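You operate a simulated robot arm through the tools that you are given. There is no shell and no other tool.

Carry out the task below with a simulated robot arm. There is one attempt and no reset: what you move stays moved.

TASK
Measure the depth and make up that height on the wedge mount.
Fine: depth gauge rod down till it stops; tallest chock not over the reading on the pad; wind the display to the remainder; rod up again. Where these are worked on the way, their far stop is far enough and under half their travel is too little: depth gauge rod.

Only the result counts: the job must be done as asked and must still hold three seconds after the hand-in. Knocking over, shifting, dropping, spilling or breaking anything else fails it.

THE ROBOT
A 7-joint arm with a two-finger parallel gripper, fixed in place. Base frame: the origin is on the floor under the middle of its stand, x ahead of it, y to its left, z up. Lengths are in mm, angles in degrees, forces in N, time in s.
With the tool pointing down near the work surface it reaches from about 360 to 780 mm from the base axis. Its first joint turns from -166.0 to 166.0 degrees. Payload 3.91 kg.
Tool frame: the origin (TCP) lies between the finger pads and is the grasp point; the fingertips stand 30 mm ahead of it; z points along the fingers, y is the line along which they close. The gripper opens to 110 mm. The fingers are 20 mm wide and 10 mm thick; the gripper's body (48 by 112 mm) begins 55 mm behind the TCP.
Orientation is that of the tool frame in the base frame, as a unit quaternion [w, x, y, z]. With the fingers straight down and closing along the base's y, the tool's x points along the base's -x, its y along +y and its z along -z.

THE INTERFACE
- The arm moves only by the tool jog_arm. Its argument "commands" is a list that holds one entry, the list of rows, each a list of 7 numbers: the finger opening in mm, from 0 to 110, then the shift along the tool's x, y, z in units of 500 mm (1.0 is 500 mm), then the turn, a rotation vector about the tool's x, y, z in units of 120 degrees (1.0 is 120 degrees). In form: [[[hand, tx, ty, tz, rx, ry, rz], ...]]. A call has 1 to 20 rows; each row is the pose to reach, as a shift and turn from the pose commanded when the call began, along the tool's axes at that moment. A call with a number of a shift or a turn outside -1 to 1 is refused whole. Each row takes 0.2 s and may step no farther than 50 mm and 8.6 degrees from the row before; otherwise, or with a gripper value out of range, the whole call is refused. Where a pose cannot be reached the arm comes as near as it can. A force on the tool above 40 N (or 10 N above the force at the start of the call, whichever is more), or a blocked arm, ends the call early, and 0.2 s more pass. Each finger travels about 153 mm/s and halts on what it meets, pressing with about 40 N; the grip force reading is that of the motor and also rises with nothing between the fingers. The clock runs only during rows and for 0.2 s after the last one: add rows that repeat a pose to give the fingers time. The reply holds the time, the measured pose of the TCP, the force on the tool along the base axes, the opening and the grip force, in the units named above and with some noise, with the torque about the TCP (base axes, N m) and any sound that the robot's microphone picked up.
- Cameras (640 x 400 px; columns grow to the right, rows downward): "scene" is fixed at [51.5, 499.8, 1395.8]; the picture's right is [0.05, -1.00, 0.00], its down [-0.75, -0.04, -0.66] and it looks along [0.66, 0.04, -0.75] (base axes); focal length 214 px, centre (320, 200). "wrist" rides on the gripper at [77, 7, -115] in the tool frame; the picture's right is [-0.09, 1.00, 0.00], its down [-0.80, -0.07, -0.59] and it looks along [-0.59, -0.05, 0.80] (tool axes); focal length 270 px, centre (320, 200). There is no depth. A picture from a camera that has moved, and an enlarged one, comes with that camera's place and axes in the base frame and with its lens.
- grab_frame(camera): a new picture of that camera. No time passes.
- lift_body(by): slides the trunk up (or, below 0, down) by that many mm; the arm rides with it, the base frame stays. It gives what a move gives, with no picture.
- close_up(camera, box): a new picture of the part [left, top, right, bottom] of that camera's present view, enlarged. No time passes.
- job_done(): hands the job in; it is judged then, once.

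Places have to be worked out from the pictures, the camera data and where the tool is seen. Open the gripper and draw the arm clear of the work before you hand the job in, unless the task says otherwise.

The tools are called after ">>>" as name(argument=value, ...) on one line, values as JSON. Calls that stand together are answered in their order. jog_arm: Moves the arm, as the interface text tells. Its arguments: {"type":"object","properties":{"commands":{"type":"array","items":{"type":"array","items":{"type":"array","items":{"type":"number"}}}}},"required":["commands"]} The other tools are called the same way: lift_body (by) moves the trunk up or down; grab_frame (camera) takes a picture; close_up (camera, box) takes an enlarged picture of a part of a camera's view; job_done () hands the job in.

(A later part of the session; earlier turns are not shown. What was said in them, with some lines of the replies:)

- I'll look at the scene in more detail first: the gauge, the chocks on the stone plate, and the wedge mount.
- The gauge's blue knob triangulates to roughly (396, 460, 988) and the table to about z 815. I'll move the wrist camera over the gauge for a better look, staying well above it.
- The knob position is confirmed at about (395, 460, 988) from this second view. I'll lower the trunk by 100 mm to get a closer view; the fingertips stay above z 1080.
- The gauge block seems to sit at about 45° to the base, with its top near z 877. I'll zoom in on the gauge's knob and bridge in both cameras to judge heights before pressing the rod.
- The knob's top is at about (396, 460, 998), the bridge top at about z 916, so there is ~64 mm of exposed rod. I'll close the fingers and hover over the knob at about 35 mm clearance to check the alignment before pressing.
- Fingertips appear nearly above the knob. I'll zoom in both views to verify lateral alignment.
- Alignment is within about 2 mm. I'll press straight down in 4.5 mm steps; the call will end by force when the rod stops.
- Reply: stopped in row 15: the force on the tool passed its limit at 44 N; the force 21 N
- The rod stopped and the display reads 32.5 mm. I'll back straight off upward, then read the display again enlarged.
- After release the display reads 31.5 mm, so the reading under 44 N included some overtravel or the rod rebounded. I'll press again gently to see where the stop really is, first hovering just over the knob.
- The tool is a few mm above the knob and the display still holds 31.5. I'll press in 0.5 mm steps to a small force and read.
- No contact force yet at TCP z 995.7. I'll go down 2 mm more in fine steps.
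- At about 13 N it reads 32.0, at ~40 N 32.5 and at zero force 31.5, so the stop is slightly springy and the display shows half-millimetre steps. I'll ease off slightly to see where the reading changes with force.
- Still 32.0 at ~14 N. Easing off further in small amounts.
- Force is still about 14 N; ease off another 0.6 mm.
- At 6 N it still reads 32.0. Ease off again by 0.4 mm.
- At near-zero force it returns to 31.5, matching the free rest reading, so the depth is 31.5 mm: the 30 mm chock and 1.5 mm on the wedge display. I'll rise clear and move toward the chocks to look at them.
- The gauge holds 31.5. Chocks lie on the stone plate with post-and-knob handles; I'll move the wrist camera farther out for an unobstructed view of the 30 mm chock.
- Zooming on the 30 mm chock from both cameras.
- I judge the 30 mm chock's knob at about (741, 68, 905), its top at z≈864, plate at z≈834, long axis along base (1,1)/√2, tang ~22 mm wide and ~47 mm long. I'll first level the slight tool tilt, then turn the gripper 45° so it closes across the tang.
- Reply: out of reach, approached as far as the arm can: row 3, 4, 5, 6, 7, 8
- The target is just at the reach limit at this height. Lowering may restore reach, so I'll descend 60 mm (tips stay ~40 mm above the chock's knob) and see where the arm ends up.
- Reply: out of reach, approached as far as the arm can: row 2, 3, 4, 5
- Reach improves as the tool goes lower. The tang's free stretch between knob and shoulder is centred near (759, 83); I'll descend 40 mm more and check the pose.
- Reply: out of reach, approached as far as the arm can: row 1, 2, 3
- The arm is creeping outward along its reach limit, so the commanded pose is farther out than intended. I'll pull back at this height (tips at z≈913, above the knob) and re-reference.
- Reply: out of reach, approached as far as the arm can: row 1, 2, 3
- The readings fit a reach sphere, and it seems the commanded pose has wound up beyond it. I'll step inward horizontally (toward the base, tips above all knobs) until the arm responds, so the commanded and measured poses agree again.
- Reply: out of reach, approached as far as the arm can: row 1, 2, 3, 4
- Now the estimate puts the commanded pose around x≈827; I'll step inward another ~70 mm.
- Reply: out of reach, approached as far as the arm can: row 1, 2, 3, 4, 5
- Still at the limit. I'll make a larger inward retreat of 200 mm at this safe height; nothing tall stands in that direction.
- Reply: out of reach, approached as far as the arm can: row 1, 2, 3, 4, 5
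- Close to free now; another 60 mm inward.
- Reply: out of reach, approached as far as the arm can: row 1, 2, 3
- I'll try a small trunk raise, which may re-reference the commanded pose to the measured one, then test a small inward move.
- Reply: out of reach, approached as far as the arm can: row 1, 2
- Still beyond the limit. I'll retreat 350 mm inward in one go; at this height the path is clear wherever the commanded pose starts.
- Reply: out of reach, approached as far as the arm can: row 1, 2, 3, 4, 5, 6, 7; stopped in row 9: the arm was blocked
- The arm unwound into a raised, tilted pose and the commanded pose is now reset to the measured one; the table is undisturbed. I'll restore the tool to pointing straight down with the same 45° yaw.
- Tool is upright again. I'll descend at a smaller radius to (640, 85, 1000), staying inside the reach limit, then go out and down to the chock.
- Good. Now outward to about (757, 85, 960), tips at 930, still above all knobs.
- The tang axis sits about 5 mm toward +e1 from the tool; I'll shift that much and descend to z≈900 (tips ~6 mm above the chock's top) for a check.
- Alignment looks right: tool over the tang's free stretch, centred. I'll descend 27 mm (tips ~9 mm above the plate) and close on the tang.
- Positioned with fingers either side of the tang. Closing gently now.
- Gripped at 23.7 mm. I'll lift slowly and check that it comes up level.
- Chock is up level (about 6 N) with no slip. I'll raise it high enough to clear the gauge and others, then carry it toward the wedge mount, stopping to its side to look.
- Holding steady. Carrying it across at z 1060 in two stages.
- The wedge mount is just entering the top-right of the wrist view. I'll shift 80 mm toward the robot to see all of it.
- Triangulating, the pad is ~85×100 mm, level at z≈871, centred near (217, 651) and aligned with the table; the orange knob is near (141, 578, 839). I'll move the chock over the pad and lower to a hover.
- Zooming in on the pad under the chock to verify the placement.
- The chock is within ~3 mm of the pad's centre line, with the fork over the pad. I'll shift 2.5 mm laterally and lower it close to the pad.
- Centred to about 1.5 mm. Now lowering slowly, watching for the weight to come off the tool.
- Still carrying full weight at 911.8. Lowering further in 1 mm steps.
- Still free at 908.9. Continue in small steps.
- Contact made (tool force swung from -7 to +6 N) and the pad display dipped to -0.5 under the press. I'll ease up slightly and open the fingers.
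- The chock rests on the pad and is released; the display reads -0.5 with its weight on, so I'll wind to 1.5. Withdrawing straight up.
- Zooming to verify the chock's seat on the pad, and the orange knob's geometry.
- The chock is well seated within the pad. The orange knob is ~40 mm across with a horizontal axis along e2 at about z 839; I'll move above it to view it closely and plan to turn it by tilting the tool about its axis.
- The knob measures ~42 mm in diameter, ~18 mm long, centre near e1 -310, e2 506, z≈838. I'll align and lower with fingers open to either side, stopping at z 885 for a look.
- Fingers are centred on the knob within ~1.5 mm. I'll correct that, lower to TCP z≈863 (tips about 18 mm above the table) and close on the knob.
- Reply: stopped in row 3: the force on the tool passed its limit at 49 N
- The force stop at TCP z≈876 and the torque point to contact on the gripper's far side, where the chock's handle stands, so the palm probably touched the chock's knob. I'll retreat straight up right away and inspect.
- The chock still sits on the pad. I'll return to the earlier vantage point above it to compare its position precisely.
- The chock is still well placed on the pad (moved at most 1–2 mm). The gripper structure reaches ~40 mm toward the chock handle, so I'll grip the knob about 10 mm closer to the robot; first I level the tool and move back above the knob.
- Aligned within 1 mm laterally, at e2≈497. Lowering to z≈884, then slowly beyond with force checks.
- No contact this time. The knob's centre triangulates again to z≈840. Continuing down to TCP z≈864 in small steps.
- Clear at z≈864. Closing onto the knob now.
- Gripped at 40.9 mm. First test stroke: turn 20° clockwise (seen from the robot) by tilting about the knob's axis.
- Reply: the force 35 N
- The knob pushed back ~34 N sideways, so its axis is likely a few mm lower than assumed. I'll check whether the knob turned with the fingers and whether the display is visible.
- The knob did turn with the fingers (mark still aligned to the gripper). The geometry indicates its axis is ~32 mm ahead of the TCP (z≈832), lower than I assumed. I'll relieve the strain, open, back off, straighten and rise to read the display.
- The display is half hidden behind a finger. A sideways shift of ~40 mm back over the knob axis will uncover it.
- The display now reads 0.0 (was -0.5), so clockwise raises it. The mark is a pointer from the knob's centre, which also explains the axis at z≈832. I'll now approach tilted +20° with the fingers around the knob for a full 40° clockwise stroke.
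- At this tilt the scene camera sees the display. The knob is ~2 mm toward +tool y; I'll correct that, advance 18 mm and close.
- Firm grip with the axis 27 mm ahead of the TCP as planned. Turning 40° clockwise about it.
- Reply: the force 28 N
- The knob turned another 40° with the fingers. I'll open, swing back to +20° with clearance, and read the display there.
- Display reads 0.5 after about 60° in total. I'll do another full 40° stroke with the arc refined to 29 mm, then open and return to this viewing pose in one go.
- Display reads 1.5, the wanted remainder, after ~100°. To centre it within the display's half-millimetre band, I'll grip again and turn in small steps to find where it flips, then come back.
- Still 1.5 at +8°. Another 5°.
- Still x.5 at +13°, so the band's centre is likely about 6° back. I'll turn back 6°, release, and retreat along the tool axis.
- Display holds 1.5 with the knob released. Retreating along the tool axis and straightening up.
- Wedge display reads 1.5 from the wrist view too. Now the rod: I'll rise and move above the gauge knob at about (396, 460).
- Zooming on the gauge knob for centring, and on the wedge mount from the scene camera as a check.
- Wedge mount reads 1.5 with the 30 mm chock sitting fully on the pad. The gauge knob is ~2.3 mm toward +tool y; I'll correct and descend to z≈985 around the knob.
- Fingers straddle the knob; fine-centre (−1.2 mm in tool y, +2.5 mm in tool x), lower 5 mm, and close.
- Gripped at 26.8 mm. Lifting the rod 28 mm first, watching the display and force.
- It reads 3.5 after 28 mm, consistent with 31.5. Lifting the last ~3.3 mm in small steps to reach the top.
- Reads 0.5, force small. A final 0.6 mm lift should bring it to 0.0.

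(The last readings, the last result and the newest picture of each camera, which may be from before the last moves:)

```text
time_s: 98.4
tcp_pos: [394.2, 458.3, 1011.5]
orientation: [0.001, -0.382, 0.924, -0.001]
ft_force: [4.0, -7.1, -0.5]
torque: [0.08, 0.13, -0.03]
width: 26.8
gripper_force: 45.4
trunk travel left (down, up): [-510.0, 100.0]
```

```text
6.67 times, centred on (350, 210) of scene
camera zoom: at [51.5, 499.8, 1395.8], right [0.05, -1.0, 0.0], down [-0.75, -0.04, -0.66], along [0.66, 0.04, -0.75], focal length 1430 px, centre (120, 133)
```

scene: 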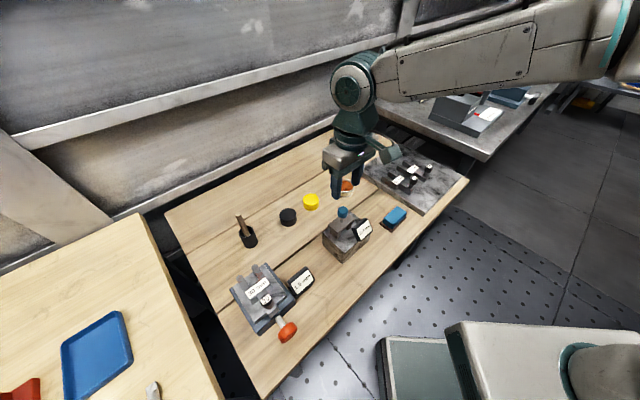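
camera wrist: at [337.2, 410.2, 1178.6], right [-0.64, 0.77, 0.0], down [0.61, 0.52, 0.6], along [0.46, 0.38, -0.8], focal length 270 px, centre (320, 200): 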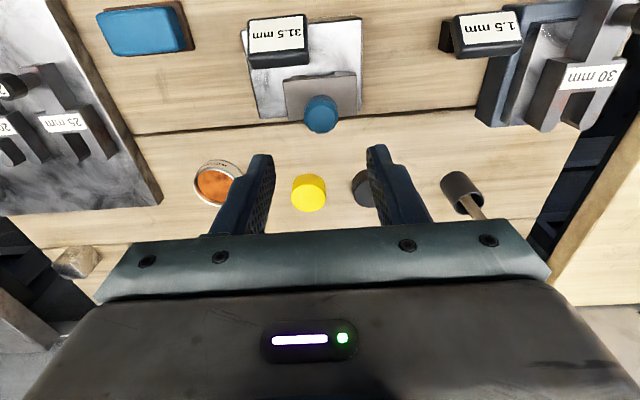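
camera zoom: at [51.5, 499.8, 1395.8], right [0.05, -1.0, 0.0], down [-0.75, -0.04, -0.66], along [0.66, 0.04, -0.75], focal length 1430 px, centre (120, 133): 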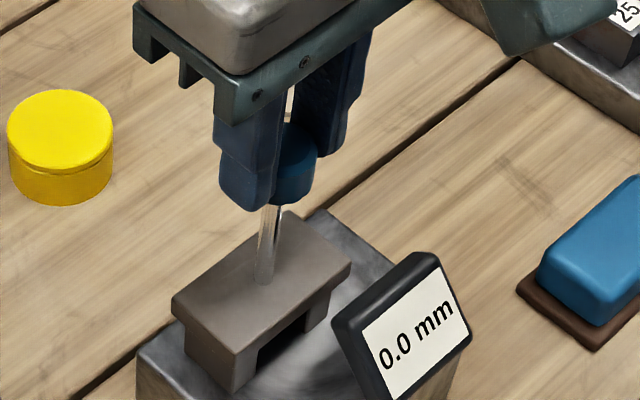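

The rod is back at 0.0. Opening the fingers and withdrawing straight up, then clear of the work.

>>> jog_arm(commands=[[[32, 0, 0, 0, 0, 0, 0], [44, 0, 0, 0, 0, 0, 0], [56, 0, 0, 0, 0, 0, 0], [56, 0, 0, -0.03, 0, 0, 0], [56, 0, 0, -0.1, 0, 0, 0], [60, 0, 0, -0.18, 0, 0, 0], [80, 0, 0, -0.26, 0, 0, 0], [100, 0.04, -0.04, -0.32, 0, 0, 0], [110, 0.1, -0.1, -0.36, 0, 0, 0], [110, 0.15, -0.15, -0.38, 0, 0, 0], [110, 0.15, -0.15, -0.38, 0, 0, 0]]])

>>> grab_frame(camera="scene")

>>> close_up(camera="scene", box=[310, 180, 390, 240])

>>> close_up(camera="scene", box=[220, 250, 330, 350])

```text
time_s: 100.8
tcp_pos: [393.7, 353.7, 1202.2]
orientation: [0.0, -0.384, 0.923, -0.001]
ft_force: [-0.1, 0.0, 0.7]
torque: [-0.01, -0.02, -0.03]
width: 110.1
gripper_force: 0.0
trunk travel left (down, up): [-510.0, 100.0]
```

```text
taken
```

scene: 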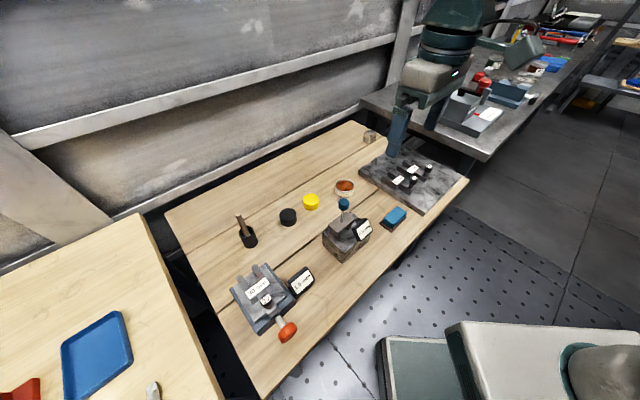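

```text
6.67 times, centred on (350, 210) of scene
camera zoom: at [51.5, 499.8, 1395.8], right [0.05, -1.0, 0.0], down [-0.75, -0.04, -0.66], along [0.66, 0.04, -0.75], focal length 1430 px, centre (120, 133)
```

zoom: 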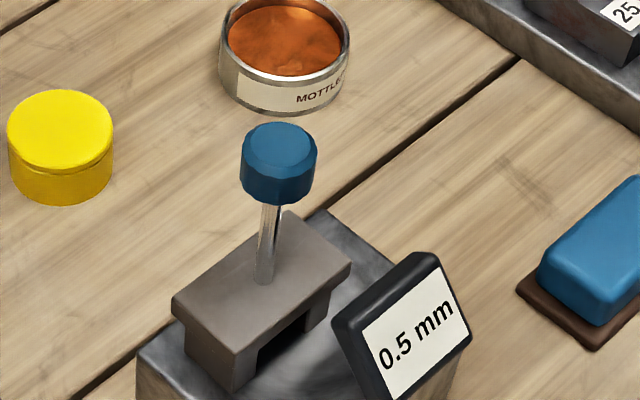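

```text
4.00 times, centred on (275, 300) of scene
camera zoom: at [51.5, 499.8, 1395.8], right [0.05, -1.0, 0.0], down [-0.75, -0.04, -0.66], along [0.66, 0.04, -0.75], focal length 858 px, centre (500, -200)
```

zoom: 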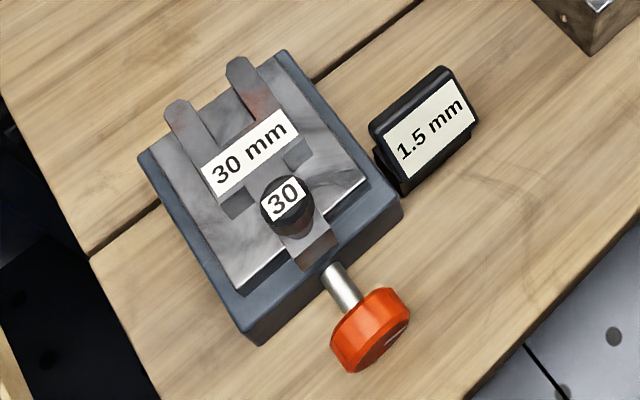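

The gauge settled at 0.5 after release, practically fully up. I'll wait a couple of seconds to make sure nothing drifts, then re-read both displays.

>>> jog_arm(commands=[[[110, 0, 0, 0, 0, 0, 0], [110, 0, 0, 0, 0, 0, 0], [110, 0, 0, 0, 0, 0, 0], [110, 0, 0, 0, 0, 0, 0], [110, 0, 0, 0, 0, 0, 0], [110, 0, 0, 0, 0, 0, 0], [110, 0, 0, 0, 0, 0, 0], [110, 0, 0, 0, 0, 0, 0], [110, 0, 0, 0, 0, 0, 0], [110, 0, 0, 0, 0, 0, 0], [110, 0, 0, 0, 0, 0, 0], [110, 0, 0, 0, 0, 0, 0], [110, 0, 0, 0, 0, 0, 0], [110, 0, 0, 0, 0, 0, 0], [110, 0, 0, 0, 0, 0, 0], [110, 0, 0, 0, 0, 0, 0]]])

>>> close_up(camera="scene", box=[310, 180, 390, 240])

>>> close_up(camera="scene", box=[220, 250, 330, 350])

>>> close_up(camera="scene", box=[350, 120, 470, 220])

```text
time_s: 104.2
tcp_pos: [393.7, 354.6, 1202.4]
orientation: [0.002, -0.383, 0.924, 0.0]
ft_force: [0.4, -0.1, -0.4]
torque: [0.02, 0.0, 0.02]
width: 109.8
gripper_force: 0.1
trunk travel left (down, up): [-510.0, 100.0]
```

```text
6.67 times, centred on (350, 210) of scene
camera zoom: at [51.5, 499.8, 1395.8], right [0.05, -1.0, 0.0], down [-0.75, -0.04, -0.66], along [0.66, 0.04, -0.75], focal length 1430 px, centre (120, 133)
```

zoom: 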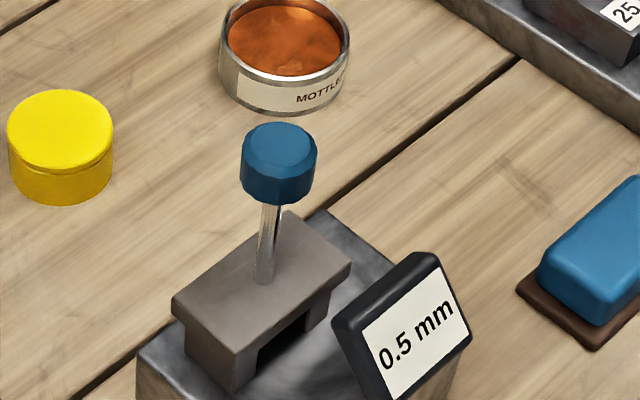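

```text
4.00 times, centred on (275, 300) of scene
camera zoom: at [51.5, 499.8, 1395.8], right [0.05, -1.0, 0.0], down [-0.75, -0.04, -0.66], along [0.66, 0.04, -0.75], focal length 858 px, centre (500, -200)
```

zoom: 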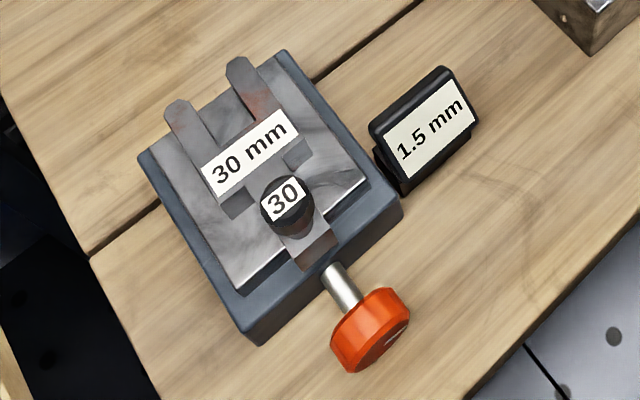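

```text
4.00 times, centred on (410, 170) of scene
camera zoom: at [51.5, 499.8, 1395.8], right [0.05, -1.0, 0.0], down [-0.75, -0.04, -0.66], along [0.66, 0.04, -0.75], focal length 858 px, centre (-40, 320)
```

zoom: 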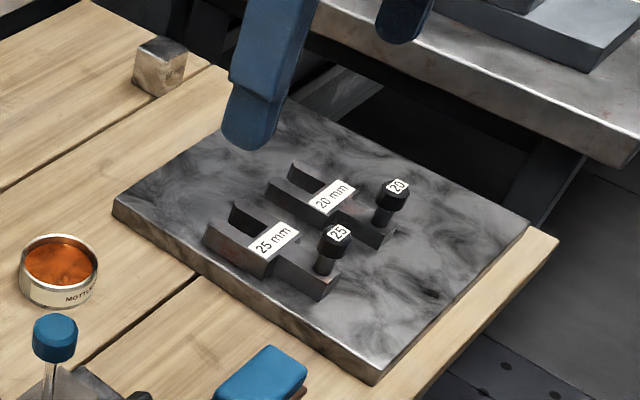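

Everything is stable: the gauge rod is up (0.5 of 31.5), the 30 mm chock is on the pad, the wedge display is at 1.5, and the other items are undisturbed. The gripper is open and clear, so I'm handing the job in.

>>> job_done()

```text
The job is handed in.
```

I measured the depth at 31.5 mm and made that up on the wedge mount with the 30 mm chock plus 1.5 mm wound on the display. I've handed the job in; no result came back with it.

- **Depth:** with the rod pressed hard the gauge read up to 32.5 mm, because the stop gives a little. With the force off it settled at 31.5 mm both times, so I used that.
- **Chock:** the 30 mm chock is on the pad, with its handle end overhanging the near edge by about 20 mm. On one approach to the orange knob the gripper touched its handle. It moved 1–2 mm at most and is still seated on the pad.
- **Wedge display:** it reads 1.5 mm with the chock's weight on the pad, and held that over a 3-second wait.
- **Rod:** it is back up, but the gauge settled at 0.5 mm after I let go rather than exactly 0.0.

Nothing else on the table looked moved in the last pictures. The gripper is open and clear of the work.
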